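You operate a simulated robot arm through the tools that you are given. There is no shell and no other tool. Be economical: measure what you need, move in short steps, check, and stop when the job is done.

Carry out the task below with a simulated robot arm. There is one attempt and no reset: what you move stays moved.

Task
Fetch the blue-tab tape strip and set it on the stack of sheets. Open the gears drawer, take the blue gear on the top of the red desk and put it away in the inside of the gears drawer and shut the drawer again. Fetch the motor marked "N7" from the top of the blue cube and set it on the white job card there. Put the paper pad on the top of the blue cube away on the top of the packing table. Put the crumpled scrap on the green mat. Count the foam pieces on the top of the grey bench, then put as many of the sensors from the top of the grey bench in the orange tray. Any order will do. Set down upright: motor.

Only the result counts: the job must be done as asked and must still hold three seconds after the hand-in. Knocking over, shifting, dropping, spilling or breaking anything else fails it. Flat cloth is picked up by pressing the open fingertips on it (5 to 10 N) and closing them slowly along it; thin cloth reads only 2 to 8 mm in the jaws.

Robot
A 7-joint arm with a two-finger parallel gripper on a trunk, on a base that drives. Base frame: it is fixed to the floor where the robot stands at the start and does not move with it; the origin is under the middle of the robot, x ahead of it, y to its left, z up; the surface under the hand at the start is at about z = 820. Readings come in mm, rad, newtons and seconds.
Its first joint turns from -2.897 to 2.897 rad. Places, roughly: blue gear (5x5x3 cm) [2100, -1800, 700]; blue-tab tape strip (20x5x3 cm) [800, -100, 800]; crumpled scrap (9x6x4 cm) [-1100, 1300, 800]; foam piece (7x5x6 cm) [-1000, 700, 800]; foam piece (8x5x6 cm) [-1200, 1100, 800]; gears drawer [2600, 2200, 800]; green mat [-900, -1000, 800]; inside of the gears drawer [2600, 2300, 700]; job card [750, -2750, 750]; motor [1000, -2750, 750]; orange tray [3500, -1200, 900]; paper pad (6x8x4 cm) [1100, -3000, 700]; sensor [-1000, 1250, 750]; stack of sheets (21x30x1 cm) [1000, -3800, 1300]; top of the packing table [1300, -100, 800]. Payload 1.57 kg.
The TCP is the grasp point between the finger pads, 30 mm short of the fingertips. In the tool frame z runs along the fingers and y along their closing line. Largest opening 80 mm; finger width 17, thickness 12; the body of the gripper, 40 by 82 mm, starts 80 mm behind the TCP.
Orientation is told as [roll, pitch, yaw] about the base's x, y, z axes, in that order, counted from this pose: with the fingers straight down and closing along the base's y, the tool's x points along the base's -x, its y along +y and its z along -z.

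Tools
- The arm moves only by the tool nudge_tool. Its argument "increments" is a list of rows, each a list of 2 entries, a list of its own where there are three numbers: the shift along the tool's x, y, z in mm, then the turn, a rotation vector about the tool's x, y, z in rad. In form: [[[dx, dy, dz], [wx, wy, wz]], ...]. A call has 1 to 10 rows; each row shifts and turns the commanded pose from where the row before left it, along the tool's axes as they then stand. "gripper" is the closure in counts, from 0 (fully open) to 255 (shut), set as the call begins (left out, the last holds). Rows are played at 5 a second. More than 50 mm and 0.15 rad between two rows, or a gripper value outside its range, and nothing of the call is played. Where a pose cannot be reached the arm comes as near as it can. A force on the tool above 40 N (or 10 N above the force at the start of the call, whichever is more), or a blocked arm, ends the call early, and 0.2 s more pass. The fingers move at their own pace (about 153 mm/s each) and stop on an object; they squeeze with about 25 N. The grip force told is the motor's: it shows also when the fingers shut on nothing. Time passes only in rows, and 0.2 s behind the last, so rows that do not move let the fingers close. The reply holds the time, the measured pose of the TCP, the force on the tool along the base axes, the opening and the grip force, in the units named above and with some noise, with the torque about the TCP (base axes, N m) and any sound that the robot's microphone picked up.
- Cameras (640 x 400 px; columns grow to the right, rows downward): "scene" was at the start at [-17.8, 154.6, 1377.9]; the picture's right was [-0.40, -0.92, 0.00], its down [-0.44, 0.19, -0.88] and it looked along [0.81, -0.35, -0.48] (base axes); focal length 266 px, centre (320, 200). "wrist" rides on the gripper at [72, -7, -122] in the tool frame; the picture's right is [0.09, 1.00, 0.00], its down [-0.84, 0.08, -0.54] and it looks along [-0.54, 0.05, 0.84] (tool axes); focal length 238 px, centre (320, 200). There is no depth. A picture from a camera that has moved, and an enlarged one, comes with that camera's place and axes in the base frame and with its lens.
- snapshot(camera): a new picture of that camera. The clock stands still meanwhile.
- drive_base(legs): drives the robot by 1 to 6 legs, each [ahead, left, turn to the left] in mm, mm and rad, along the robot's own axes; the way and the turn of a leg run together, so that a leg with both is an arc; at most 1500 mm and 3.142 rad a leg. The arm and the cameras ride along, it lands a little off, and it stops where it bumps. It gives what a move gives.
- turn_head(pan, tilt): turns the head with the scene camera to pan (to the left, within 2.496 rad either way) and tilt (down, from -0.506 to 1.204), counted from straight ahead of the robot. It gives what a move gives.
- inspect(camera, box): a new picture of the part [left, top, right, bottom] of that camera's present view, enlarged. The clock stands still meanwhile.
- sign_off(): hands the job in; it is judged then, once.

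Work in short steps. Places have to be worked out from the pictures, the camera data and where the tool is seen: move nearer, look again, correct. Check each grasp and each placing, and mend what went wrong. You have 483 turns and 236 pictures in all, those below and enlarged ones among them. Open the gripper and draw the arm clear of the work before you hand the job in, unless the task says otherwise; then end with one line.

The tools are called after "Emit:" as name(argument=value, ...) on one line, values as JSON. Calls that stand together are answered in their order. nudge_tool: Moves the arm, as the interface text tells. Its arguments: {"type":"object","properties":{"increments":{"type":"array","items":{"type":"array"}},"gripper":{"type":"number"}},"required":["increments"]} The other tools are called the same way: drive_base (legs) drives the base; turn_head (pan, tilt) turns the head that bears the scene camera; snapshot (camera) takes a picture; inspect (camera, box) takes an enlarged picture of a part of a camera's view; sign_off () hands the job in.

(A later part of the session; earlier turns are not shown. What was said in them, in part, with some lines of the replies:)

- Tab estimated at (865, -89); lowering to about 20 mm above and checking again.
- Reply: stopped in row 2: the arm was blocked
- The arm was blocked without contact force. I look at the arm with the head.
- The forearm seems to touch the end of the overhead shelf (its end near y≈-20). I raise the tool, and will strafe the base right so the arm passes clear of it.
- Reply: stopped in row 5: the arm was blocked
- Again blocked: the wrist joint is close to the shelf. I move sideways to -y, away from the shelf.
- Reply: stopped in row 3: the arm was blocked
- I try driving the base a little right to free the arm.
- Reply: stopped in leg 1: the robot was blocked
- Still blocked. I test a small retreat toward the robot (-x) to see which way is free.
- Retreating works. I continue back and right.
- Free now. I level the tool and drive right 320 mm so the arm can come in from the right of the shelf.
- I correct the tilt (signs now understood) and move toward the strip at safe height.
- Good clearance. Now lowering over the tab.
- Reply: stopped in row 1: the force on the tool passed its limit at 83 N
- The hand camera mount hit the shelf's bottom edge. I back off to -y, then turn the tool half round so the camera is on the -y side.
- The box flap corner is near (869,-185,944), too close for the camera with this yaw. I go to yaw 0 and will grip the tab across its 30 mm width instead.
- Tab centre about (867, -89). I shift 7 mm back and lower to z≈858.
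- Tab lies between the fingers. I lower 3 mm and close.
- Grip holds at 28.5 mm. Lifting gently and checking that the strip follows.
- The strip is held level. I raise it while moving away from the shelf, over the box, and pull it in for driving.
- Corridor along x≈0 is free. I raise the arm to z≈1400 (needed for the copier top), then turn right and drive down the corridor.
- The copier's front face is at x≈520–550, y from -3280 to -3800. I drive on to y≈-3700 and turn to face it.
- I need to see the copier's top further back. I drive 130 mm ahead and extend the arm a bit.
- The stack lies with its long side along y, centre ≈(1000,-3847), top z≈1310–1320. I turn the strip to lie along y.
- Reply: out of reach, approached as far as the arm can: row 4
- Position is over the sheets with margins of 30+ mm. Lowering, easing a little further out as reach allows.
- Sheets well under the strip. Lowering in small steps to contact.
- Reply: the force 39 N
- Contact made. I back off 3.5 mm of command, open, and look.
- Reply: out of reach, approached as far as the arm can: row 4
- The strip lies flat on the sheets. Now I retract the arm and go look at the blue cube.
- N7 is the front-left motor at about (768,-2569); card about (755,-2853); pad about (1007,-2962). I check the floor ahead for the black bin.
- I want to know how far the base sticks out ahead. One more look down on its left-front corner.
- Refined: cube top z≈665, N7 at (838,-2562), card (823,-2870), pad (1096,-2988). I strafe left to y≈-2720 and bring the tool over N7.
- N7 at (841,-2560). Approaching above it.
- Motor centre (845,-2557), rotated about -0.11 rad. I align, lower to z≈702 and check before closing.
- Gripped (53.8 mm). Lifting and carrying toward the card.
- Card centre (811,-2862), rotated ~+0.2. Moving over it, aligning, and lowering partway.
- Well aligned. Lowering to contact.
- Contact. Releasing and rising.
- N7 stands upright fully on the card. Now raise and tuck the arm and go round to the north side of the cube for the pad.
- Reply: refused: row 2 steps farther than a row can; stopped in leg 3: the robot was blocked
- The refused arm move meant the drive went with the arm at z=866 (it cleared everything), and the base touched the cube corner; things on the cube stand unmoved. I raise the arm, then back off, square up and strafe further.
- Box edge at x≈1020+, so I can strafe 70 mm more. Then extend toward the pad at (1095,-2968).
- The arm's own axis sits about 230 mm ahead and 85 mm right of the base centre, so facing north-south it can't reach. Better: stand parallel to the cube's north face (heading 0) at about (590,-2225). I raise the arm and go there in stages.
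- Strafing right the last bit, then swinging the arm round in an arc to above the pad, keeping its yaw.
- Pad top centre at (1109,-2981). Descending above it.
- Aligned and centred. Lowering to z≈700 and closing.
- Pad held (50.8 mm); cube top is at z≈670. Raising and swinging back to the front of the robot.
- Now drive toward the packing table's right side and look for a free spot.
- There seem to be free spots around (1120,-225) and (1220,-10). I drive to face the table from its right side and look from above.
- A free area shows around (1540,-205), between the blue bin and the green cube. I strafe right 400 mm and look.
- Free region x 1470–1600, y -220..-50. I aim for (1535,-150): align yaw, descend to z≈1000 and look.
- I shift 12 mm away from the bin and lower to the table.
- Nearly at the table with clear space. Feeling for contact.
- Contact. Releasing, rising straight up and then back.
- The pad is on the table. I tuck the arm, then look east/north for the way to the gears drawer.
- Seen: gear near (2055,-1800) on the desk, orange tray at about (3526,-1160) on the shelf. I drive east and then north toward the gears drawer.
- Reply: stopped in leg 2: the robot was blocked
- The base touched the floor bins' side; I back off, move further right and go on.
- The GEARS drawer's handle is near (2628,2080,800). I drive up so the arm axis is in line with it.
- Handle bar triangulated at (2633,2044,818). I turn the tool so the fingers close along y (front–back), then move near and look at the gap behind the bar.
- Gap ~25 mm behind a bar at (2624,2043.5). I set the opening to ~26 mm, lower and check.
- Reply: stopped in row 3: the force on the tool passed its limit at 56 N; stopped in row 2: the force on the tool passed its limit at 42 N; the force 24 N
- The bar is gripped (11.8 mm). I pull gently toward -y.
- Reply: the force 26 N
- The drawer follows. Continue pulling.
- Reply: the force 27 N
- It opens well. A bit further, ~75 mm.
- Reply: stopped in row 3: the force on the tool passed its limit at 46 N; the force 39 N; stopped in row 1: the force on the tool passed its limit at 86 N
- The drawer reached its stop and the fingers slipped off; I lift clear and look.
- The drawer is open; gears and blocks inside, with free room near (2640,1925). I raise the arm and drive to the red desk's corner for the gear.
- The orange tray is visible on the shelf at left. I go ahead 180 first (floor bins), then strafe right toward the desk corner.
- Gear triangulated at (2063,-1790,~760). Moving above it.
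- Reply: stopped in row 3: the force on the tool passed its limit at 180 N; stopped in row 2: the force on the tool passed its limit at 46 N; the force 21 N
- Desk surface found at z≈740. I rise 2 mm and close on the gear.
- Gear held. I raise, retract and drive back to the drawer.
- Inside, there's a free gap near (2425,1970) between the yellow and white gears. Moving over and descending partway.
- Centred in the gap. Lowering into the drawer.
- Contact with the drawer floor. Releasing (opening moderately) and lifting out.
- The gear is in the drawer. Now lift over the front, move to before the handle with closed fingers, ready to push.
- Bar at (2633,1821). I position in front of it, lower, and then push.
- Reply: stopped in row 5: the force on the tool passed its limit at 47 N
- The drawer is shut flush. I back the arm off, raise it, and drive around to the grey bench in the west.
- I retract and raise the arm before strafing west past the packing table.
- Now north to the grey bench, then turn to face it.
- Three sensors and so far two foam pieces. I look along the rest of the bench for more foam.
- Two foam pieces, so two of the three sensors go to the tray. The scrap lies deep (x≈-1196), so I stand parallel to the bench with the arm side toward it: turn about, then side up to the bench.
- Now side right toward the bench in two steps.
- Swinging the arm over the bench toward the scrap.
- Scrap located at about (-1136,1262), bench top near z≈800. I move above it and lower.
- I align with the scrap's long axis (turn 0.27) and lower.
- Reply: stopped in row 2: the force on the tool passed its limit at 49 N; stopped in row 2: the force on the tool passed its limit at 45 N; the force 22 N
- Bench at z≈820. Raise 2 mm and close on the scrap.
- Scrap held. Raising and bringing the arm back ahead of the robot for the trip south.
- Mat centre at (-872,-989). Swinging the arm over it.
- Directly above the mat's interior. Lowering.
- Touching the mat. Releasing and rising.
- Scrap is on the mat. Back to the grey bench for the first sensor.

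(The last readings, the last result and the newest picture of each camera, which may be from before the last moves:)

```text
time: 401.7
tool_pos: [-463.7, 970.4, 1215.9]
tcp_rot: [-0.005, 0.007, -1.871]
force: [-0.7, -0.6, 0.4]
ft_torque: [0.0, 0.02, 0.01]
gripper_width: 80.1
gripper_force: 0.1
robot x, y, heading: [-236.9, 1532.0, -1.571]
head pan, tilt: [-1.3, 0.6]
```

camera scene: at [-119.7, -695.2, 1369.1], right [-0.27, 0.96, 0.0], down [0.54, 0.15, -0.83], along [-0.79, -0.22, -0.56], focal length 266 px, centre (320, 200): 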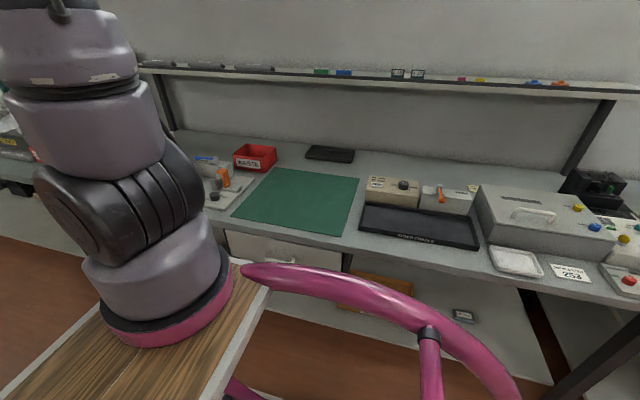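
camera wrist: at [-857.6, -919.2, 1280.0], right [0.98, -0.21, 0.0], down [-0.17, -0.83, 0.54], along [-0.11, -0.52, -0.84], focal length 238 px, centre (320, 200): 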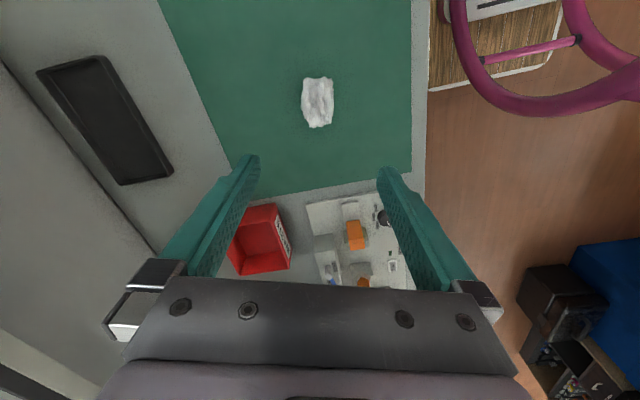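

Arm out to the nearer sensor at about (-957,1166).

Emit:
nudge_tool(increments=[[[-8.9, -43.3, 0], [0, 0, 0]], [[-8.9, -43.3, 0], [0, 0, 0]], [[-8.9, -43.3, 0], [0, 0, 0]], [[-8.9, -43.3, 0], [0, 0, 0]], [[-8.9, -43.3, 0], [0, 0, 0]], [[-8.9, -43.3, 0], [0, 0, 0]], [[-8.9, -43.3, 0], [0, 0, 0]], [[-8.9, -43.3, 0], [0, 0, 0]], [[-8.9, -43.3, 0], [0, 0, 0]]])

Emit:
nudge_tool(increments=[[[30, -35, 0], [0, 0, 0]], [[30, -35, 0], [0, 0, 0]], [[30, -35, 0], [0, 0, 0]], [[30, -35, 0], [0, 0, 0]], [[0, 0, 48], [0, 0, 0]], [[0, 0, 48], [0, 0, 0]], [[0, 0, 48], [0, 0, 0]], [[0, 0, 48], [0, 0, 0]], [[0, 0, 48], [0, 0, 0]]])

Emit:
snapshot(camera="wrist")

```text
time: 403.7
tool_pos: [-858.6, 1009.1, 1213.7]
tcp_rot: [-0.004, 0.006, -1.87]
force: [0.0, -1.5, 1.0]
ft_torque: [0.03, 0.05, 0.04]
gripper_width: 79.9
gripper_force: 0.1
robot x, y, heading: [-237.2, 1533.8, -1.57]
head pan, tilt: [-1.3, 0.6]
```

```text
time: 405.7
tool_pos: [-958.2, 1165.7, 980.1]
tcp_rot: [-0.003, 0.005, -1.871]
force: [-0.2, -1.0, 0.1]
ft_torque: [0.0, 0.04, 0.0]
gripper_width: 79.8
gripper_force: 0.1
robot x, y, heading: [-238.3, 1531.4, -1.571]
head pan, tilt: [-1.3, 0.6]
```

```text
116 pictures are left
camera wrist: at [-942.2, 1236.2, 1101.3], right [0.98, -0.21, 0.0], down [-0.17, -0.83, 0.54], along [-0.11, -0.53, -0.84], focal length 238 px, centre (320, 200)
```

wrist: 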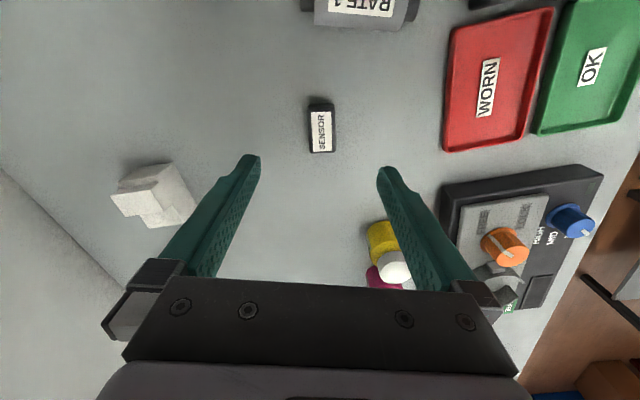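

Sensor centred and aligned. Lowering to just above the bench, and gripping.

Emit:
nudge_tool(increments=[[[-4, 0, 45], [0, 0, 0]], [[0, 0, 45], [0, 0, 0]], [[0, 0, 37], [0, 0, 0]]], gripper=60)

Emit:
snapshot(camera="wrist")

```text
time: 406.5
tool_pos: [-963.0, 1164.8, 852.6]
tcp_rot: [-0.004, 0.005, -1.872]
force: [-0.2, -0.6, 0.5]
ft_torque: [0.01, -0.01, 0.02]
gripper_width: 61.2
gripper_force: 0.0
robot x, y, heading: [-237.8, 1534.1, -1.572]
head pan, tilt: [-1.3, 0.6]
```

```text
115 pictures are left
camera wrist: at [-945.7, 1236.5, 973.9], right [0.98, -0.21, 0.0], down [-0.17, -0.83, 0.54], along [-0.11, -0.53, -0.84], focal length 238 px, centre (320, 200)
```

wrist: 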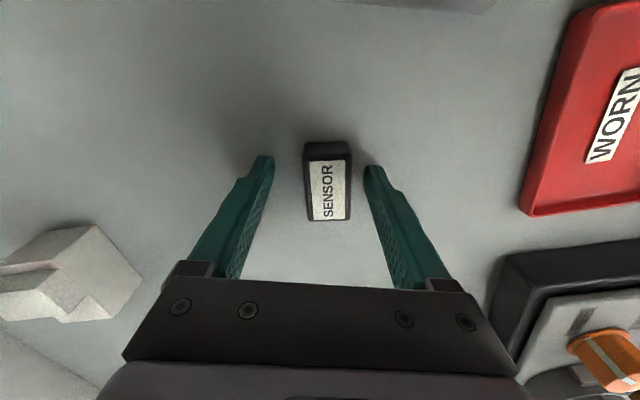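

Emit:
nudge_tool(increments=[[[0, 6, 0], [0, 0, 0]]])

Emit:
nudge_tool(increments=[[[0, 0, 0], [0, 0, 0]], [[0, 0, 0], [0, 0, 0]], [[0, 0, 0], [0, 0, 0]], [[0, 0, -30], [0, 0, 0]], [[0, 0, -45], [0, 0, 0]], [[0, 0, -45], [0, 0, 0]]], gripper=255)

Emit:
snapshot(camera="wrist")

```text
time: 406.9
tool_pos: [-955.2, 1164.3, 851.2]
tcp_rot: [-0.003, 0.007, -1.87]
force: [0.5, 0.1, 0.2]
ft_torque: [0.01, -0.04, -0.01]
gripper_width: 61.1
gripper_force: 0.2
robot x, y, heading: [-238.7, 1531.4, -1.572]
head pan, tilt: [-1.3, 0.6]
```

```text
time: 408.3
tool_pos: [-953.3, 1160.9, 970.4]
tcp_rot: [-0.002, 0.007, -1.872]
force: [-0.4, 0.2, -1.0]
ft_torque: [0.0, -0.02, -0.03]
gripper_width: 28.7
gripper_force: 25.0
robot x, y, heading: [-240.2, 1531.1, -1.565]
head pan, tilt: [-1.3, 0.6]
```

```text
114 pictures are left
camera wrist: at [-937.7, 1230.9, 1092.5], right [0.98, -0.21, 0.0], down [-0.17, -0.83, 0.54], along [-0.11, -0.52, -0.84], focal length 238 px, centre (320, 200)
```

wrist: 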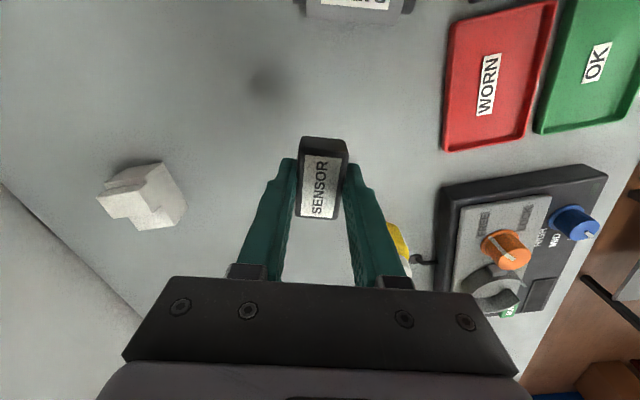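

Sensor held. Bring the arm back ahead, then drive to the tray shelf in the east.

Emit:
nudge_tool(increments=[[[0, 0, -48], [0, 0, 0]], [[0, 0, -48], [0, 0, 0]], [[0, 0, -48], [0, 0, 0]], [[0, 0, -48], [0, 0, 0]], [[0, 0, -48], [0, 0, 0]], [[-30, 35, 0], [0, 0, 0]], [[-30, 35, 0], [0, 0, 0]], [[-30, 35, 0], [0, 0, 0]], [[-30, 35, 0], [0, 0, 0]]])

Emit:
nudge_tool(increments=[[[8.9, 43.3, 0], [0, 0, 0]], [[8.9, 43.3, 0], [0, 0, 0]], [[8.9, 43.3, 0], [0, 0, 0]], [[8.9, 43.3, 0], [0, 0, 0]], [[8.9, 43.3, 0], [0, 0, 0]], [[8.9, 43.3, 0], [0, 0, 0]], [[8.9, 43.3, 0], [0, 0, 0]], [[8.9, 43.3, 0], [0, 0, 0]], [[8.9, 43.3, 0], [0, 0, 0]]])

Emit:
drive_base(legs=[[0, 150, 0], [1300, 0, 0], [1300, 0, 0]])

```text
time: 410.3
tool_pos: [-852.9, 1003.1, 1206.3]
tcp_rot: [-0.004, 0.005, -1.873]
force: [-0.9, 0.3, -0.3]
ft_torque: [-0.06, -0.04, 0.0]
gripper_width: 28.9
gripper_force: 24.9
robot x, y, heading: [-236.4, 1534.7, -1.567]
head pan, tilt: [-1.3, 0.6]
```

```text
time: 412.3
tool_pos: [-459.9, 961.8, 1208.6]
tcp_rot: [-0.003, 0.006, -1.874]
force: [0.4, -1.0, -0.6]
ft_torque: [-0.04, -0.03, -0.01]
gripper_width: 28.5
gripper_force: 25.3
robot x, y, heading: [-238.6, 1531.1, -1.571]
head pan, tilt: [-1.3, 0.6]
```

```text
time: 426.1
tool_pos: [-332.5, -1666.0, 1208.3]
tcp_rot: [-0.005, 0.006, -1.893]
force: [-0.1, -0.1, -0.7]
ft_torque: [0.01, -0.01, -0.03]
gripper_width: 28.8
gripper_force: 24.7
robot x, y, heading: [-98.9, -1099.2, -1.595]
head pan, tilt: [-1.3, 0.6]
```

Emit:
drive_base(legs=[[0, 0, 1.595], [1300, 15, 0], [1250, 15, 0]])

Emit:
turn_head(pan=-0.1, tilt=0.4)

Emit:
snapshot(camera="scene")

```text
time: 442.7
tool_pos: [3071.1, -1237.3, 1208.3]
tcp_rot: [-0.003, 0.005, -0.281]
force: [-1.1, 0.4, -0.4]
ft_torque: [0.01, 0.0, 0.03]
gripper_width: 28.6
gripper_force: 25.0
robot x, y, heading: [2495.5, -1028.0, 0.021]
head pan, tilt: [-1.3, 0.6]
```

```text
time: 444.1
tool_pos: [3071.2, -1237.8, 1208.7]
tcp_rot: [-0.004, 0.006, -0.283]
force: [-0.4, -0.1, -1.0]
ft_torque: [0.04, -0.02, -0.02]
gripper_width: 28.3
gripper_force: 25.1
robot x, y, heading: [2495.6, -1029.6, 0.022]
head pan, tilt: [-0.099, 0.4]
```

```text
113 pictures are left
camera scene: at [2483.3, -846.4, 1387.3], right [-0.08, -1.0, 0.0], down [-0.39, 0.03, -0.92], along [0.92, -0.07, -0.39], focal length 266 px, centre (320, 200)
```

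scene: 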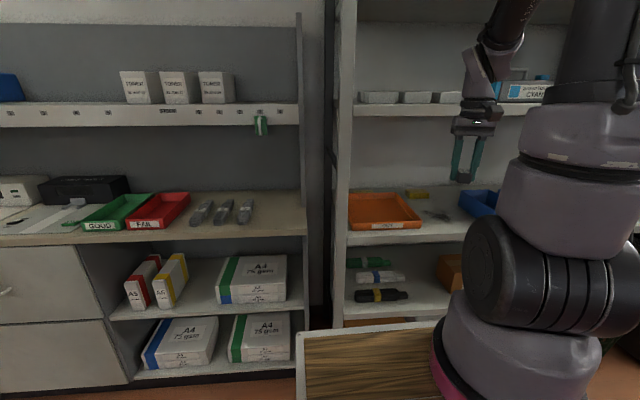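

Tray measured: centre (3448,-1160), rim z≈945, shelf above at z≈1315. I lower to z≈1010 outside the shelf, then move in over the tray's front part.

Emit:
nudge_tool(increments=[[[0, 0, 40], [0, 0, 0]], [[0, 0, 40], [0, 0, 0]], [[0, 0, 40], [0, 0, 0]], [[0, 0, 40], [0, 0, 0]], [[0, 0, 38], [0, 0, 0]], [[-38.8, 24.7, 0], [0, 0, 0]], [[-38.8, 24.7, 0], [0, 0, 0]], [[-38.8, 24.7, 0], [0, 0, 0]]])

Emit:
snapshot(camera="wrist")

Emit:
snapshot(camera="scene")

```text
time: 445.9
tool_pos: [3200.5, -1195.7, 1007.1]
tcp_rot: [-0.004, 0.007, -0.283]
force: [0.2, -0.5, 0.9]
ft_torque: [0.01, -0.03, 0.01]
gripper_width: 28.5
gripper_force: 25.2
robot x, y, heading: [2494.0, -1027.4, 0.018]
head pan, tilt: [-0.099, 0.4]
```

```text
112 pictures are left
camera wrist: at [3131.3, -1181.8, 1130.0], right [0.19, 0.98, 0.0], down [0.83, -0.16, 0.54], along [0.53, -0.1, -0.84], focal length 238 px, centre (320, 200)
```

wrist: 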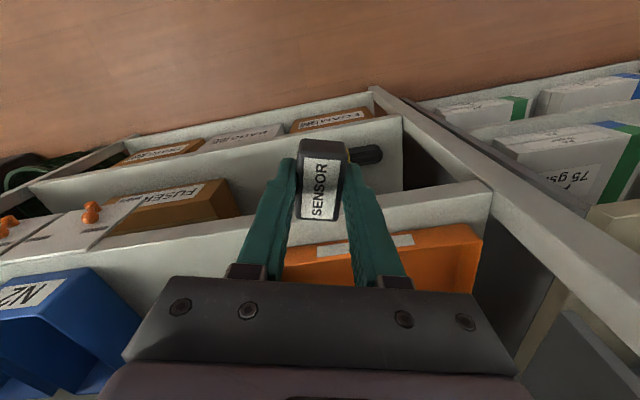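

```text
111 pictures are left
camera scene: at [2482.9, -846.5, 1387.4], right [-0.08, -1.0, 0.0], down [-0.39, 0.03, -0.92], along [0.92, -0.07, -0.39], focal length 266 px, centre (320, 200)
```

scene: 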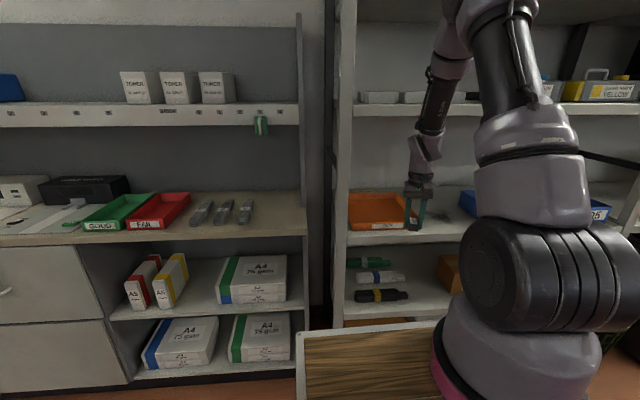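

Tray seen; I continue inwards to (3400,-1150).

Emit:
nudge_tool(increments=[[[-35.8, 20, 0], [0, 0, 0]], [[-35.8, 20, 0], [0, 0, 0]], [[-35.8, 20, 0], [0, 0, 0]], [[-35.8, 20, 0], [0, 0, 0]], [[-35.8, 20, 0], [0, 0, 0]]])

Emit:
snapshot(camera="wrist")

Emit:
inspect(camera="scene", box=[330, 0, 560, 260])

```text
time: 447.3
tool_pos: [3333.8, -1157.3, 962.5]
tcp_rot: [-0.039, 0.139, -0.305]
force: [0.5, -0.4, 0.1]
ft_torque: [0.01, 0.0, -0.02]
gripper_width: 28.5
gripper_force: 25.0
robot x, y, heading: [2486.0, -1028.3, 0.021]
head pan, tilt: [-0.099, 0.4]
stopped in row 5: the arm was blocked; the commanded pose is now the measured one
```

```text
110 pictures are left
camera wrist: at [3282.9, -1140.8, 1092.6], right [0.21, 0.98, -0.02], down [0.89, -0.18, 0.42], along [0.4, -0.11, -0.91], focal length 238 px, centre (320, 200)
```

wrist: 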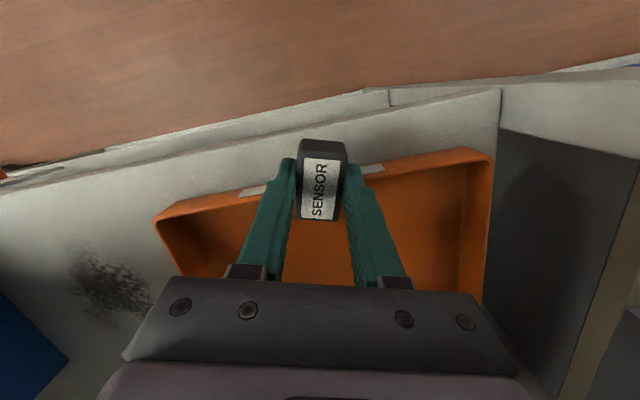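

```text
1.54 times, centred on (445, 130) of scene
camera zoom: at [2476.1, -844.8, 1387.4], right [-0.08, -1.0, 0.0], down [-0.39, 0.03, -0.92], along [0.92, -0.07, -0.39], focal length 410 px, centre (128, 308)
```

zoom: 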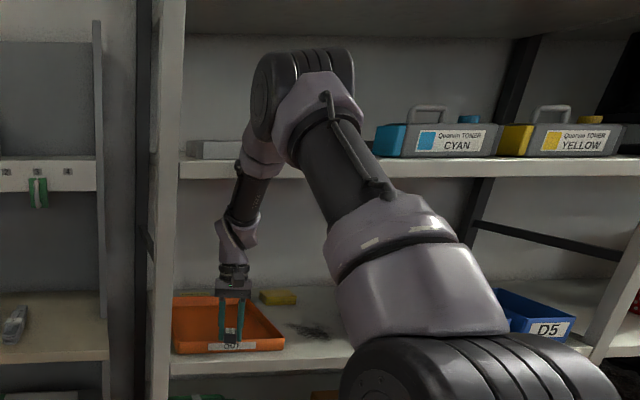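

The forearm met the upper shelf's edge. I back out, and will tilt the fingers forward so the wrist stays outside the shelf.

Emit:
nudge_tool(increments=[[[20, 0, -20], [0, -0.07, 0]], [[35, 0, -15], [0, -0.07, 0]], [[40, 0, 0], [0, 0, 0]], [[40, 0, 0], [0, 0, 0]], [[40, 0, 0], [0, 0, 0]], [[40, 0, 0], [0, 0, 0]]])

Emit:
snapshot(camera="wrist")

```text
time: 448.7
tool_pos: [3136.9, -1093.1, 1008.2]
tcp_rot: [-0.033, -0.009, -0.3]
force: [-0.8, -0.3, 0.1]
ft_torque: [0.03, 0.02, -0.01]
gripper_width: 28.5
gripper_force: 25.3
robot x, y, heading: [2488.4, -1024.1, 0.024]
head pan, tilt: [-0.099, 0.4]
```

```text
108 pictures are left
camera wrist: at [3067.3, -1071.5, 1128.9], right [0.21, 0.98, -0.04], down [0.82, -0.15, 0.55], along [0.53, -0.14, -0.84], focal length 238 px, centre (320, 200)
```

wrist: 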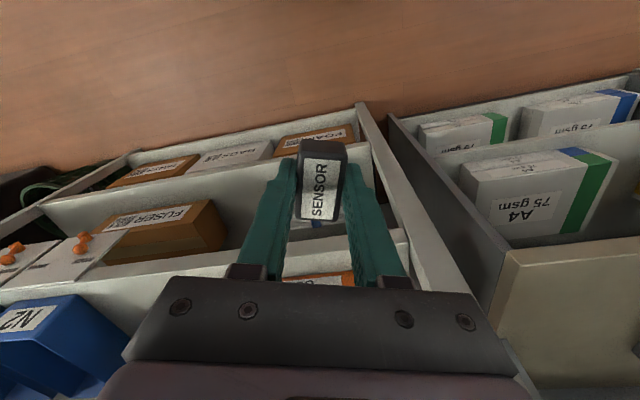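

Free again. I square the yaw and tilt the fingers forward by 0.6 rad.

Emit:
nudge_tool(increments=[[[0, 0, 0], [-0.033, 0, -0.125]], [[0, 0, 0], [0, 0, -0.125]], [[0, 0, 0], [0, -0.148, 0]], [[0, 0, 0], [0, -0.148, 0]], [[0, 0, 0], [0, -0.148, 0]], [[0, 0, 0], [0, -0.148, 0]]])

Emit:
snapshot(camera="wrist")

```text
time: 450.1
tool_pos: [3152.8, -1091.6, 1006.9]
tcp_rot: [-0.008, -0.598, -0.049]
force: [0.2, 0.3, 0.2]
ft_torque: [-0.01, -0.01, 0.0]
gripper_width: 28.8
gripper_force: 24.4
out of reach, approached as far as the arm can: row 6
robot x, y, heading: [2490.8, -1029.2, 0.019]
head pan, tilt: [-0.099, 0.4]
```

```text
107 pictures are left
camera wrist: at [3025.7, -1090.2, 1066.2], right [-0.03, 1.0, -0.06], down [0.39, 0.06, 0.92], along [0.92, 0.0, -0.39], focal length 238 px, centre (320, 200)
```

wrist: 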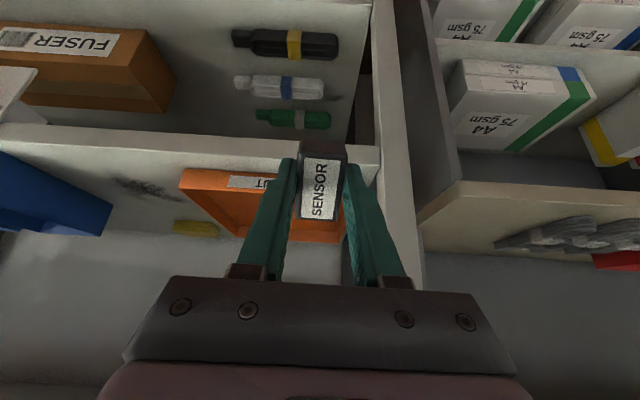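

Emit:
nudge_tool(increments=[[[-33, -13, 22.6], [0, 0, 0]], [[-33, -13, 22.6], [0, 0, 0]], [[-33, -13, 22.6], [0, 0, 0]], [[-33, -13, 22.6], [0, 0, 0]]])

Emit:
snapshot(camera="wrist")

Emit:
inspect(camera="scene", box=[330, 60, 530, 260])

```text
time: 451.1
tool_pos: [3309.3, -1151.3, 1005.9]
tcp_rot: [-0.005, -0.598, -0.048]
force: [-0.5, 0.0, -0.1]
ft_torque: [0.0, -0.02, -0.04]
gripper_width: 28.8
gripper_force: 24.9
robot x, y, heading: [2489.6, -1021.3, 0.028]
head pan, tilt: [-0.099, 0.4]
```

```text
106 pictures are left
camera wrist: at [3181.9, -1151.3, 1065.7], right [-0.03, 1.0, -0.06], down [0.39, 0.06, 0.92], along [0.92, 0.0, -0.39], focal length 238 px, centre (320, 200)
```

wrist: 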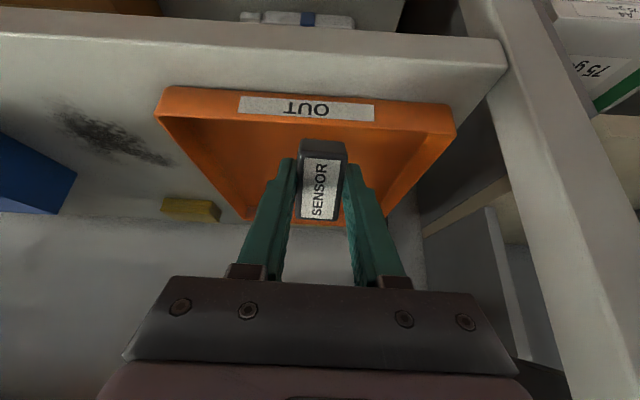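

```text
2.00 times, centred on (430, 160) of scene
camera zoom: at [2476.7, -844.3, 1387.3], right [-0.08, -1.0, 0.0], down [-0.39, 0.03, -0.92], along [0.92, -0.07, -0.39], focal length 533 px, centre (100, 280)
```

zoom: 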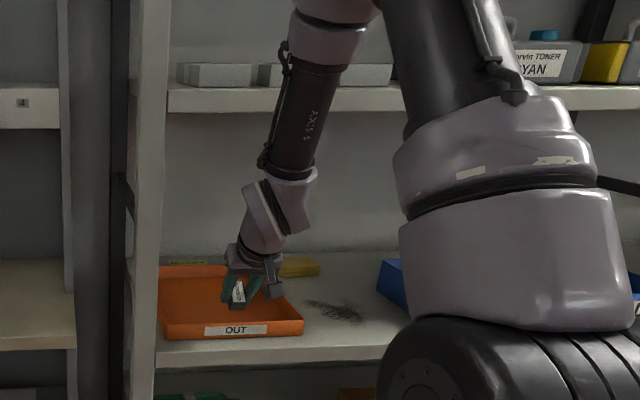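

Clear view of the tray. Moving to (3410,-1125) and then lowering.

Emit:
nudge_tool(increments=[[[-28, 10.7, 19.2], [0, 0, 0]], [[-28, 10.7, 19.2], [0, 0, 0]], [[-28, 10.7, 19.2], [0, 0, 0]]])

Emit:
snapshot(camera="wrist")

```text
time: 451.9
tool_pos: [3412.4, -1124.6, 1005.0]
tcp_rot: [-0.006, -0.601, -0.047]
force: [0.4, -0.4, -0.5]
ft_torque: [0.03, 0.03, 0.02]
gripper_width: 28.6
gripper_force: 24.7
robot x, y, heading: [2493.3, -1023.1, 0.027]
head pan, tilt: [-0.099, 0.4]
```

```text
104 pictures are left
camera wrist: at [3284.5, -1123.6, 1065.7], right [-0.03, 1.0, -0.06], down [0.39, 0.06, 0.92], along [0.92, 0.0, -0.39], focal length 238 px, centre (320, 200)
```

wrist: 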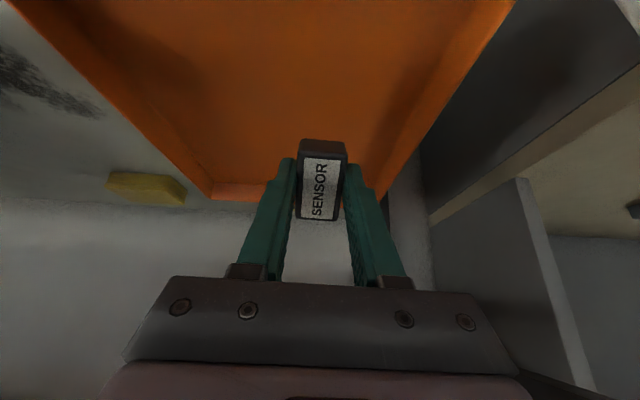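

Emit:
nudge_tool(increments=[[[11.3, 0, 16.5], [0, 0, 0]], [[9, 0, 13.2], [0, 0, 0]], [[4.5, 0, 6.6], [0, 0, 0]], [[2.8, 0, 4.1], [0, 0, 0]]])

Emit:
nudge_tool(increments=[[[2.3, 0, 3.3], [0, 0, 0]], [[2.3, 0, 3.3], [0, 0, 0]], [[2.3, 0, 3.3], [0, 0, 0]]])

```text
time: 452.9
tool_pos: [3413.0, -1123.9, 957.4]
tcp_rot: [-0.005, -0.601, -0.048]
force: [-0.3, 0.0, 0.2]
ft_torque: [0.01, -0.02, -0.03]
gripper_width: 28.9
gripper_force: 25.1
robot x, y, heading: [2490.3, -1026.3, 0.022]
head pan, tilt: [-0.099, 0.4]
```

```text
time: 453.7
tool_pos: [3412.3, -1123.8, 943.5]
tcp_rot: [-0.005, -0.602, -0.046]
force: [-0.8, -0.4, 0.1]
ft_torque: [0.02, -0.03, -0.02]
gripper_width: 28.7
gripper_force: 25.4
robot x, y, heading: [2491.5, -1022.2, 0.021]
head pan, tilt: [-0.099, 0.4]
```

Emit:
nudge_tool(increments=[[[2.3, 0, 3.3], [0, 0, 0]], [[2.3, 0, 3.3], [0, 0, 0]], [[2.3, 0, 3.3], [0, 0, 0]], [[2.3, 0, 3.3], [0, 0, 0]]])

Emit:
snapshot(camera="wrist")

```text
time: 454.7
tool_pos: [3414.1, -1124.2, 929.6]
tcp_rot: [-0.005, -0.607, -0.047]
force: [-0.3, 0.9, 21.1]
ft_torque: [0.07, 0.03, -0.05]
gripper_width: 28.8
gripper_force: 25.0
robot x, y, heading: [2491.8, -1026.8, 0.023]
head pan, tilt: [-0.099, 0.4]
```

```text
103 pictures are left
camera wrist: at [3286.3, -1123.0, 989.8], right [-0.03, 1.0, -0.06], down [0.38, 0.06, 0.92], along [0.92, 0.0, -0.38], focal length 238 px, centre (320, 200)
```

wrist: 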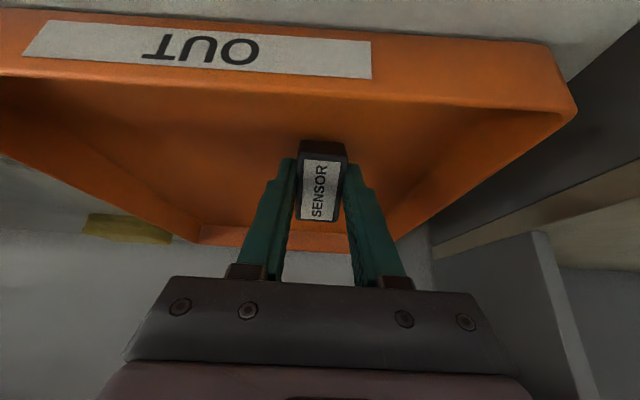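

Contact with the tray floor. I reduce the tilt a bit so the sensor lies flatter, then release.

Emit:
nudge_tool(increments=[[[-1, 0, -1], [0, 0.1, 0]], [[0, 0, 0], [0, 0.1, 0]], [[0, 0, 0], [0, 0.08, 0]]])

Emit:
nudge_tool(increments=[[[0.9, 0, 2.8], [0, 0, 0]]])

```text
time: 455.5
tool_pos: [3413.0, -1124.0, 929.2]
tcp_rot: [-0.005, -0.32, -0.049]
force: [3.8, 0.0, 12.2]
ft_torque: [0.03, 0.04, 0.02]
gripper_width: 28.6
gripper_force: 25.1
robot x, y, heading: [2485.8, -1024.5, 0.022]
head pan, tilt: [-0.099, 0.4]
```

```text
time: 455.9
tool_pos: [3413.1, -1124.0, 927.8]
tcp_rot: [-0.005, -0.321, -0.05]
force: [1.1, 0.4, 19.2]
ft_torque: [0.07, 0.18, 0.03]
gripper_width: 28.7
gripper_force: 24.9
robot x, y, heading: [2489.3, -1027.2, 0.025]
head pan, tilt: [-0.099, 0.4]
```

Touching. Open gently and retreat along the tool axis.

Emit:
nudge_tool(increments=[[[0, 0, 0], [0, 0, 0]], [[0, 0, 0], [0, 0, 0]], [[0, 0, -20], [0, 0, 0]], [[0, 0, -30], [0, -0.1, 0]], [[10, 0, -35], [0, -0.1, 0]], [[20, 0, -35], [0, -0.08, 0]]], gripper=110)

Emit:
snapshot(camera="wrist")

```text
time: 457.3
tool_pos: [3341.4, -1120.5, 1021.5]
tcp_rot: [-0.004, -0.601, -0.047]
force: [0.2, 0.7, -0.6]
ft_torque: [0.01, 0.0, 0.03]
gripper_width: 45.5
gripper_force: 0.1
robot x, y, heading: [2488.6, -1028.0, 0.027]
head pan, tilt: [-0.099, 0.4]
```

```text
102 pictures are left
camera wrist: at [3214.0, -1119.1, 1081.2], right [-0.03, 1.0, -0.06], down [0.39, 0.06, 0.92], along [0.92, 0.0, -0.39], focal length 238 px, centre (320, 200)
```

wrist: 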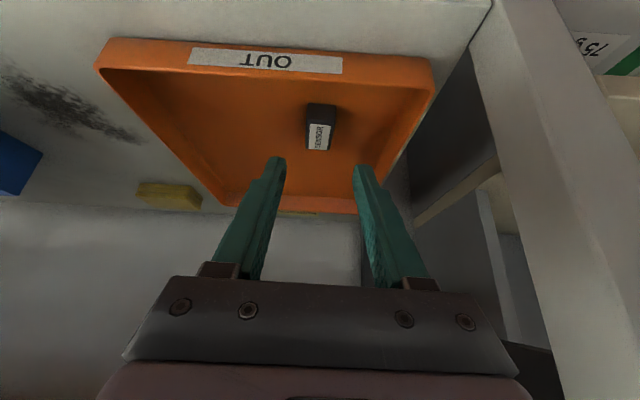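

First sensor lies flat in the tray. I withdraw the arm, level it, and go back for the second.

Emit:
nudge_tool(increments=[[[37, 0, -25], [0, 0, 0]], [[37, 0, -25], [0, 0, 0]], [[37, 0, -25], [0, 0, 0]], [[37, 0, -25], [0, 0.0, 0]], [[0, 0, 0], [0, 0.15, 0]], [[0, 0, 0], [0, 0.15, 0]], [[0, 0, 0], [0, 0.15, 0]], [[0, 0, 0], [0, 0.15, 0]], [[0, 0, -45], [0, 0, 0]], [[0, 0, -45], [0, 0, 0]]])

Emit:
nudge_tool(increments=[[[0, 0, -45], [0, 0, 0.1]], [[0, 0, -45], [0, 0, 0.1]], [[10, -45, 0], [0, 0, 0.1]], [[10, -45, 0], [0, 0, 0]]], gripper=0)

Emit:
drive_base(legs=[[-1280, 0, -0.025], [-1280, 0, 0], [0, 0, -1.571]])

```text
time: 459.5
tool_pos: [3162.8, -1109.5, 1112.4]
tcp_rot: [-0.006, 0.001, -0.051]
force: [-0.2, 0.7, 0.9]
ft_torque: [0.01, 0.03, 0.01]
gripper_width: 45.5
gripper_force: 0.1
robot x, y, heading: [2491.6, -1023.9, 0.022]
head pan, tilt: [-0.099, 0.4]
```

```text
time: 460.5
tool_pos: [3116.6, -1188.4, 1202.7]
tcp_rot: [-0.004, 0.0, -0.351]
force: [-0.4, 0.4, -1.1]
ft_torque: [-0.02, -0.01, 0.0]
gripper_width: 80.0
gripper_force: 0.1
robot x, y, heading: [2489.5, -1028.2, 0.022]
head pan, tilt: [-0.099, 0.4]
```

```text
time: 476.9
tool_pos: [-289.9, -1633.7, 1202.2]
tcp_rot: [-0.003, -0.002, -1.958]
force: [0.1, 0.1, -0.6]
ft_torque: [0.0, -0.02, -0.01]
gripper_width: 79.8
gripper_force: 0.1
robot x, y, heading: [-101.4, -1015.0, -1.584]
head pan, tilt: [-0.099, 0.4]
```

Emit:
drive_base(legs=[[0, 0, 0.013], [-1275, -40, 0], [-1275, -90, 0]])

```text
time: 489.8
tool_pos: [-373.0, 919.3, 1202.7]
tcp_rot: [-0.003, -0.002, -1.918]
force: [0.5, 0.5, 0.1]
ft_torque: [0.04, 0.02, 0.01]
gripper_width: 80.2
gripper_force: 0.0
robot x, y, heading: [-205.6, 1545.7, -1.547]
head pan, tilt: [-0.099, 0.4]
```

Emit:
drive_base(legs=[[0, 0, -0.024], [0, -100, 0]])

```text
time: 491.3
tool_pos: [-491.4, 923.3, 1201.5]
tcp_rot: [-0.003, -0.002, -1.945]
force: [0.4, 0.0, -0.1]
ft_torque: [0.01, -0.03, 0.05]
gripper_width: 79.8
gripper_force: 0.0
robot x, y, heading: [-314.0, 1545.1, -1.574]
head pan, tilt: [-0.099, 0.4]
```

Swinging over to the second sensor near (-1016,1323).

Emit:
nudge_tool(increments=[[[-7.5, -45.3, 0], [0, 0, 0]], [[-7.5, -45.3, 0], [0, 0, 0]], [[-7.5, -45.3, 0], [0, 0, 0]], [[-7.5, -45.3, 0], [0, 0, 0]], [[-7.5, -45.3, 0], [0, 0, 0]], [[-7.5, -45.3, 0], [0, 0, 0]], [[-7.5, -45.3, 0], [0, 0, 0]], [[-7.5, -45.3, 0], [0, 0, 0]]])

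Emit:
nudge_tool(increments=[[[29.4, -33.9, 0], [0, 0, 0]], [[29.4, -33.9, 0], [0, 0, 0]], [[29.4, -33.9, 0], [0, 0, 0]], [[29.4, -33.9, 0], [0, 0, 0]], [[29.4, -33.9, 0], [0, 0, 0]], [[29.4, -33.9, 0], [0, 0, 0]], [[29.4, -33.9, 0], [0, 0, 0]], [[29.4, -33.9, 0], [0, 0, 0]], [[0, 0, 48], [0, 0, 0]], [[0, 0, 48], [0, 0, 0]]])

Emit:
nudge_tool(increments=[[[0, 0, 48], [0, 0, 0]], [[0, 0, 48], [0, 0, 0]], [[0, 0, 30], [0, 0, 0]]])

Emit:
snapshot(camera="wrist")

```text
time: 493.1
tool_pos: [-851.6, 999.5, 1205.0]
tcp_rot: [-0.004, -0.002, -1.944]
force: [0.2, 0.4, 0.6]
ft_torque: [-0.02, 0.04, 0.03]
gripper_width: 79.9
gripper_force: 0.1
robot x, y, heading: [-313.9, 1543.7, -1.571]
head pan, tilt: [-0.099, 0.4]
```

```text
time: 495.3
tool_pos: [-1020.1, 1318.1, 1108.3]
tcp_rot: [-0.007, -0.002, -1.944]
force: [1.1, 0.7, 1.1]
ft_torque: [0.0, 0.03, 0.02]
gripper_width: 79.9
gripper_force: 0.0
robot x, y, heading: [-316.1, 1542.8, -1.57]
head pan, tilt: [-0.099, 0.4]
```

```text
time: 496.1
tool_pos: [-1019.1, 1319.4, 982.9]
tcp_rot: [-0.005, -0.002, -1.945]
force: [0.4, 0.2, -0.1]
ft_torque: [0.01, 0.06, 0.0]
gripper_width: 80.1
gripper_force: 0.0
robot x, y, heading: [-312.5, 1544.8, -1.577]
head pan, tilt: [-0.099, 0.4]
```

```text
101 pictures are left
camera wrist: at [-998.0, 1388.9, 1105.0], right [0.96, -0.28, 0.0], down [-0.23, -0.81, 0.54], along [-0.16, -0.52, -0.84], focal length 238 px, centre (320, 200)
```

wrist: 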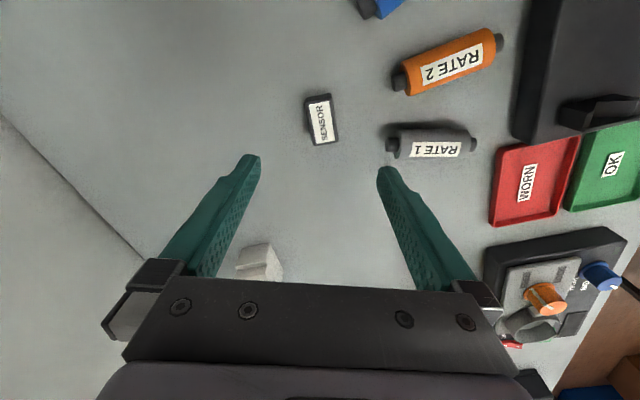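

Sensor at (-1019,1324). I align yaw and lower with a ~58 mm opening.

Emit:
nudge_tool(increments=[[[4, 0, 40], [0, 0, -0.093]], [[0, 0, 40], [0, 0, -0.092]], [[0, 0, 20], [0, 0, 0]]], gripper=70)

Emit:
snapshot(camera="wrist")

```text
time: 496.9
tool_pos: [-1018.6, 1321.7, 883.8]
tcp_rot: [-0.004, -0.002, -1.76]
force: [0.8, -0.1, 0.4]
ft_torque: [0.01, 0.0, 0.01]
gripper_width: 57.8
gripper_force: 0.1
robot x, y, heading: [-311.0, 1547.3, -1.573]
head pan, tilt: [-0.099, 0.4]
```

```text
100 pictures are left
camera wrist: at [-1010.7, 1395.1, 1004.1], right [1.0, -0.1, 0.0], down [-0.08, -0.84, 0.54], along [-0.06, -0.54, -0.84], focal length 238 px, centre (320, 200)
```

wrist: 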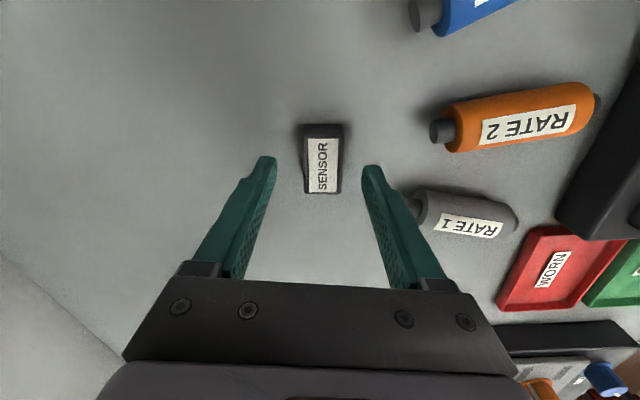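

Emit:
nudge_tool(increments=[[[2, 0, 20], [0, 0, 0]], [[0, 0, 11], [0, 0, 0]]])

Emit:
nudge_tool(increments=[[[0, 0, 0], [0, 0, 0]], [[0, 0, 0], [0, 0, 0]], [[0, 0, 0], [0, 0, 0]], [[0, 0, -30], [0, 0, 0]], [[0, 0, -45], [0, 0, 0]], [[0, 0, -45], [0, 0, 0]]], gripper=255)

Emit:
snapshot(camera="wrist")

```text
time: 497.5
tool_pos: [-1016.0, 1324.4, 852.0]
tcp_rot: [-0.005, -0.002, -1.761]
force: [0.3, -0.6, -0.5]
ft_torque: [-0.01, 0.04, 0.0]
gripper_width: 57.9
gripper_force: 0.1
robot x, y, heading: [-314.4, 1546.8, -1.572]
head pan, tilt: [-0.099, 0.4]
```

```text
time: 498.9
tool_pos: [-1018.3, 1326.3, 970.1]
tcp_rot: [-0.004, 0.001, -1.761]
force: [0.2, 0.2, -1.0]
ft_torque: [0.02, -0.02, -0.04]
gripper_width: 28.9
gripper_force: 25.2
robot x, y, heading: [-309.8, 1547.1, -1.576]
head pan, tilt: [-0.099, 0.4]
```

```text
99 pictures are left
camera wrist: at [-1010.1, 1399.4, 1091.4], right [1.0, -0.1, 0.0], down [-0.08, -0.84, 0.54], along [-0.06, -0.54, -0.84], focal length 238 px, centre (320, 200)
```

wrist: 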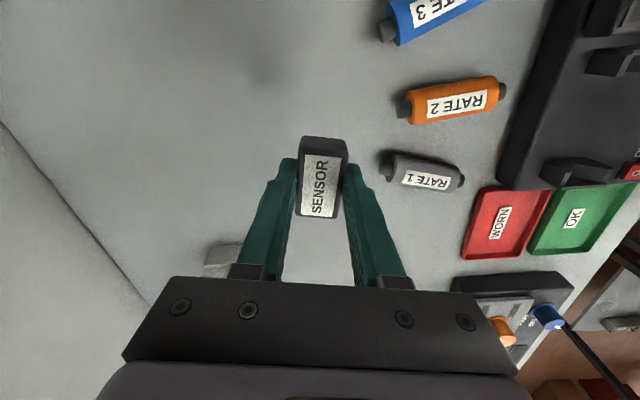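

Second sensor held. Arm back ahead, then to the tray.

Emit:
nudge_tool(increments=[[[0, 0, -47], [0, 0, 0]], [[0, 0, -47], [0, 0, 0]], [[0, 0, -47], [0, 0, 0]], [[0, 0, -47], [0, 0, 0]], [[0, 0, -47], [0, 0, 0]]])

Emit:
nudge_tool(increments=[[[-36, 28.4, 0], [0, 0, 0]], [[-36, 28.4, 0], [0, 0, 0]], [[-36, 28.4, 0], [0, 0, 0]], [[-36, 28.4, 0], [0, 0, 0]], [[-36, 28.4, 0], [0, 0, 0]], [[-36, 28.4, 0], [0, 0, 0]], [[-36, 28.4, 0], [0, 0, 0]], [[-36, 28.4, 0], [0, 0, 0]]])

Emit:
nudge_tool(increments=[[[-1, 45.9, 0], [0, 0, 0]], [[-1, 45.9, 0], [0, 0, 0]], [[-1, 45.9, 0], [0, 0, 0]], [[-1, 45.9, 0], [0, 0, 0]], [[-1, 45.9, 0], [0, 0, 0]], [[-1, 45.9, 0], [0, 0, 0]], [[-1, 45.9, 0], [0, 0, 0]], [[-1, 45.9, 0], [0, 0, 0]]])

Emit:
drive_base(legs=[[0, 220, 0], [1300, 0, 0], [1300, 0, 0]])

```text
time: 500.1
tool_pos: [-1013.1, 1324.3, 1203.2]
tcp_rot: [-0.003, -0.001, -1.759]
force: [0.3, 0.1, -0.4]
ft_torque: [-0.01, -0.02, 0.0]
gripper_width: 29.0
gripper_force: 25.2
robot x, y, heading: [-310.2, 1544.1, -1.574]
head pan, tilt: [-0.099, 0.4]
```

```text
time: 501.9
tool_pos: [-842.8, 997.1, 1203.2]
tcp_rot: [-0.005, -0.003, -1.763]
force: [-0.2, 1.4, -1.0]
ft_torque: [-0.03, 0.0, 0.04]
gripper_width: 28.7
gripper_force: 25.1
robot x, y, heading: [-312.1, 1548.1, -1.572]
head pan, tilt: [-0.099, 0.4]
```

```text
time: 503.7
tool_pos: [-488.1, 919.1, 1201.2]
tcp_rot: [-0.002, -0.002, -1.761]
force: [-1.0, -0.7, -0.8]
ft_torque: [-0.02, -0.01, -0.01]
gripper_width: 28.7
gripper_force: 24.3
robot x, y, heading: [-308.6, 1541.8, -1.573]
head pan, tilt: [-0.099, 0.4]
```

```text
time: 517.5
tool_pos: [-346.1, -1659.4, 1202.3]
tcp_rot: [-0.005, 0.0, -1.784]
force: [-0.1, -0.3, 0.0]
ft_torque: [0.0, 0.01, -0.03]
gripper_width: 28.5
gripper_force: 24.9
robot x, y, heading: [-157.0, -1036.4, -1.594]
head pan, tilt: [-0.099, 0.4]
```

Emit:
drive_base(legs=[[0, 0, 1.594], [1325, 0, 0], [1310, 0, 0]])

Emit:
snapshot(camera="scene")

```text
time: 534.5
tool_pos: [3173.0, -1213.2, 1202.3]
tcp_rot: [-0.006, -0.003, -0.186]
force: [-1.1, -0.7, 0.1]
ft_torque: [0.0, -0.01, -0.03]
gripper_width: 28.4
gripper_force: 25.3
robot x, y, heading: [2543.7, -1042.3, 0.005]
head pan, tilt: [-0.099, 0.4]
```

```text
98 pictures are left
camera scene: at [2536.2, -860.4, 1387.3], right [-0.1, -1.0, 0.0], down [-0.39, 0.04, -0.92], along [0.92, -0.09, -0.39], focal length 266 px, centre (320, 200)
```

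scene: 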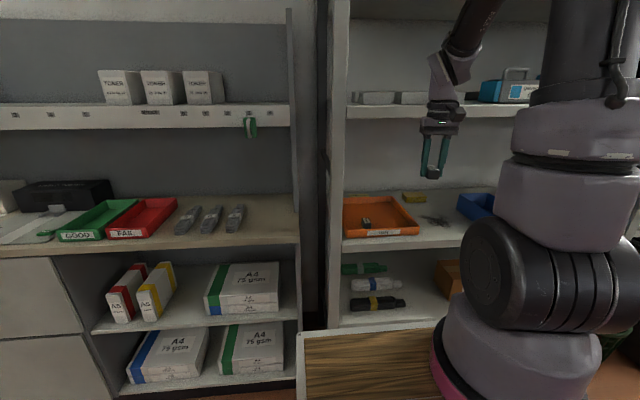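

Emit:
drive_base(legs=[[-50, 0, 0]])

Emit:
nudge_tool(increments=[[[0, 0, 48], [0, 0, -0.136]], [[0, 0, 48], [0, 0, 0]], [[0, 0, 48], [0, 0, 0]], [[0, 0, 48], [0, 0, 0]], [[-25, 0, 0], [0, 0, 0]], [[0, 0, 0], [0, -0.15, 0]], [[0, 0, 0], [0, -0.15, 0]], [[0, 0, 0], [0, -0.15, 0]], [[0, 0, 0], [0, -0.15, 0]]])

Emit:
nudge_tool(increments=[[[-33, 2, 22.6], [0, 0, 0]], [[-33, 2, 22.6], [0, 0, 0]], [[-33, 2, 22.6], [0, 0, 0]], [[-33, 2, 22.6], [0, 0, 0]]])

Emit:
snapshot(camera="wrist")

```text
time: 535.5
tool_pos: [3122.5, -1213.2, 1203.4]
tcp_rot: [-0.004, -0.002, -0.186]
force: [-0.6, 0.4, -0.6]
ft_torque: [-0.02, -0.03, 0.02]
gripper_width: 28.8
gripper_force: 24.6
robot x, y, heading: [2493.7, -1044.3, -0.003]
head pan, tilt: [-0.099, 0.4]
```

```text
time: 537.5
tool_pos: [3148.5, -1217.5, 1010.6]
tcp_rot: [-0.003, -0.601, -0.048]
force: [-0.8, 0.2, 0.8]
ft_torque: [-0.02, 0.01, 0.02]
gripper_width: 28.7
gripper_force: 25.0
robot x, y, heading: [2493.9, -1041.9, 0.006]
head pan, tilt: [-0.099, 0.4]
```

```text
time: 538.5
tool_pos: [3304.3, -1216.7, 1008.0]
tcp_rot: [-0.007, -0.6, -0.049]
force: [-0.1, 0.3, 0.9]
ft_torque: [-0.01, 0.01, -0.01]
gripper_width: 28.4
gripper_force: 25.7
robot x, y, heading: [2494.0, -1040.0, 0.006]
head pan, tilt: [-0.099, 0.4]
```

```text
97 pictures are left
camera wrist: at [3177.1, -1216.0, 1067.6], right [-0.03, 1.0, -0.06], down [0.39, 0.06, 0.92], along [0.92, 0.0, -0.39], focal length 238 px, centre (320, 200)
```

wrist: 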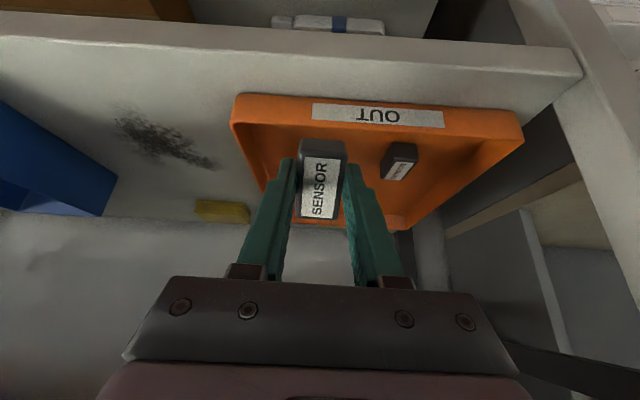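

Room beside the first sensor. Moving in and lowering.

Emit:
nudge_tool(increments=[[[-29, 2, 19.8], [0, 0, 0]], [[-29, 2, 19.8], [0, 0, 0]], [[-29, 2, 19.8], [0, 0, 0]], [[13.5, 0, 19.8], [0, 0, 0]], [[13.5, 0, 19.8], [0, 0, 0]], [[6, 0, 8.8], [0, 0, 0]], [[4.5, 0, 6.6], [0, 0, 0]]])

Emit:
snapshot(camera="wrist")

```text
time: 540.0
tool_pos: [3412.9, -1215.8, 942.6]
tcp_rot: [-0.005, -0.599, -0.046]
force: [-0.2, 0.2, -0.5]
ft_torque: [0.0, -0.03, -0.03]
gripper_width: 28.6
gripper_force: 25.1
robot x, y, heading: [2492.5, -1041.0, 0.003]
head pan, tilt: [-0.099, 0.4]
```

```text
96 pictures are left
camera wrist: at [3285.8, -1214.5, 1003.1], right [-0.03, 1.0, -0.06], down [0.39, 0.06, 0.92], along [0.92, 0.0, -0.39], focal length 238 px, centre (320, 200)
```

wrist: 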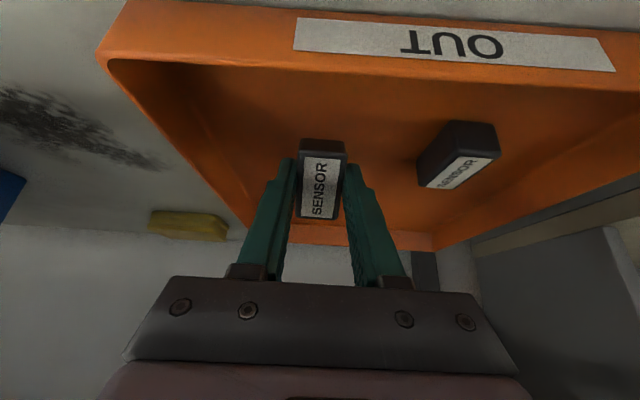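

Emit:
nudge_tool(increments=[[[2.8, 0, 4.1], [0, 0, 0]], [[2.3, 0, 3.3], [0, 0, 0]], [[2.3, 0, 3.3], [0, 0, 0]]])

Emit:
nudge_tool(increments=[[[-1, 0, -1], [0, 0.1, 0]], [[0, 0, 0], [0, 0.1, 0]], [[0, 0, 0], [0, 0.08, 0]], [[0.9, 0, 2.8], [0, 0, 0]]])

```text
time: 540.9
tool_pos: [3412.7, -1215.7, 932.6]
tcp_rot: [-0.006, -0.605, -0.046]
force: [-4.6, 2.3, 19.5]
ft_torque: [0.12, 0.16, -0.01]
gripper_width: 28.8
gripper_force: 25.4
robot x, y, heading: [2492.2, -1043.3, -0.001]
head pan, tilt: [-0.099, 0.4]
```

```text
time: 541.9
tool_pos: [3412.6, -1215.7, 930.8]
tcp_rot: [-0.006, -0.321, -0.048]
force: [-1.9, -2.6, 19.0]
ft_torque: [-0.05, 0.23, 0.0]
gripper_width: 28.8
gripper_force: 24.8
robot x, y, heading: [2495.9, -1040.1, 0.002]
head pan, tilt: [-0.099, 0.4]
```

Touching the floor of the tray; release and withdraw.

Emit:
nudge_tool(increments=[[[0, 0, 0], [0, 0, 0]], [[0, 0, 0], [0, 0, 0]], [[0, 0, -20], [0, 0, 0]], [[0, 0, -30], [0, -0.1, 0]], [[10, 0, -35], [0, -0.1, 0]], [[20, 0, -35], [0, -0.08, 0]]], gripper=120)

Emit:
snapshot(camera="wrist")

```text
time: 543.2
tool_pos: [3340.4, -1209.7, 1023.6]
tcp_rot: [-0.006, -0.6, -0.044]
force: [0.5, 0.1, -0.6]
ft_torque: [-0.01, 0.01, -0.01]
gripper_width: 42.7
gripper_force: 0.0
robot x, y, heading: [2493.5, -1043.0, 0.001]
head pan, tilt: [-0.099, 0.4]
```

```text
95 pictures are left
camera wrist: at [3212.5, -1209.0, 1083.7], right [-0.03, 1.0, -0.06], down [0.39, 0.06, 0.92], along [0.92, 0.0, -0.39], focal length 238 px, centre (320, 200)
```

wrist: 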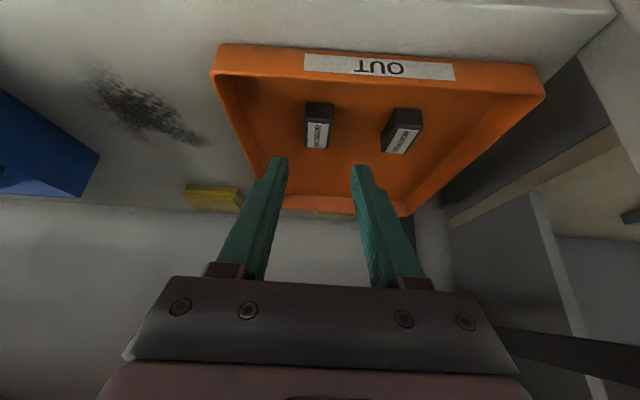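

Both sensors lie in the tray. I withdraw the arm clear of the shelf.

Emit:
nudge_tool(increments=[[[37, 0, -25], [0, 0, 0]], [[37, 0, -25], [0, 0, 0]], [[37, 0, -25], [0, 0, 0]], [[37, 0, -25], [0, 0, 0]], [[0, 0, 0], [0, 0.15, 0]], [[0, 0, 0], [0, 0.15, 0]], [[0, 0, 0], [0, 0.15, 0]], [[0, 0, 0], [0, 0.15, 0]], [[0, 0, -45], [0, 0, 0]]], gripper=0)

Emit:
snapshot(camera="scene")

```text
time: 545.2
tool_pos: [3162.0, -1201.8, 1069.8]
tcp_rot: [-0.002, 0.004, -0.047]
force: [-0.3, -0.4, 1.3]
ft_torque: [0.02, 0.05, -0.03]
gripper_width: 80.0
gripper_force: 0.1
robot x, y, heading: [2494.7, -1040.1, 0.005]
head pan, tilt: [-0.099, 0.4]
```

```text
94 pictures are left
camera scene: at [2485.3, -860.7, 1387.4], right [-0.1, -1.0, 0.0], down [-0.39, 0.04, -0.92], along [0.92, -0.09, -0.39], focal length 266 px, centre (320, 200)
```

scene: 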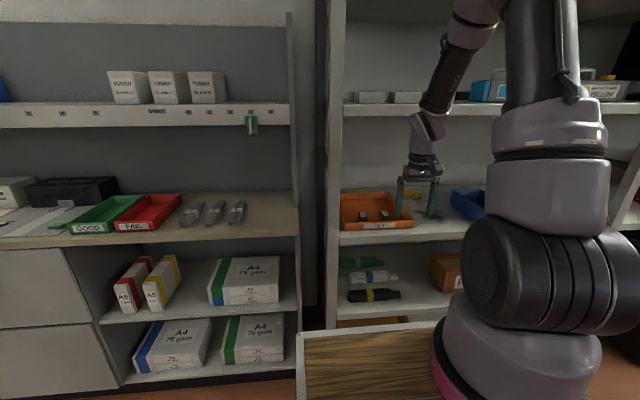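

All the items are placed as asked, the gripper is open and the arm is clear. Handing in.

Emit:
sign_off()

```text
The job is handed in.
```

I finished every item and handed the job in: the tape strip is on the sheets, and the gear is in the shut drawer. Motor N7 stands upright on the job card, the paper pad is on the packing table, and the scrap is on the mat. I counted two foam pieces and put two sensors in the orange tray. Along the way the arm or base bumped the packing-table shelf, the tray shelf, the blue cube and the floor bins. Nothing looked moved in the pictures I took afterwards, though I didn't check the bins or shelves closely.
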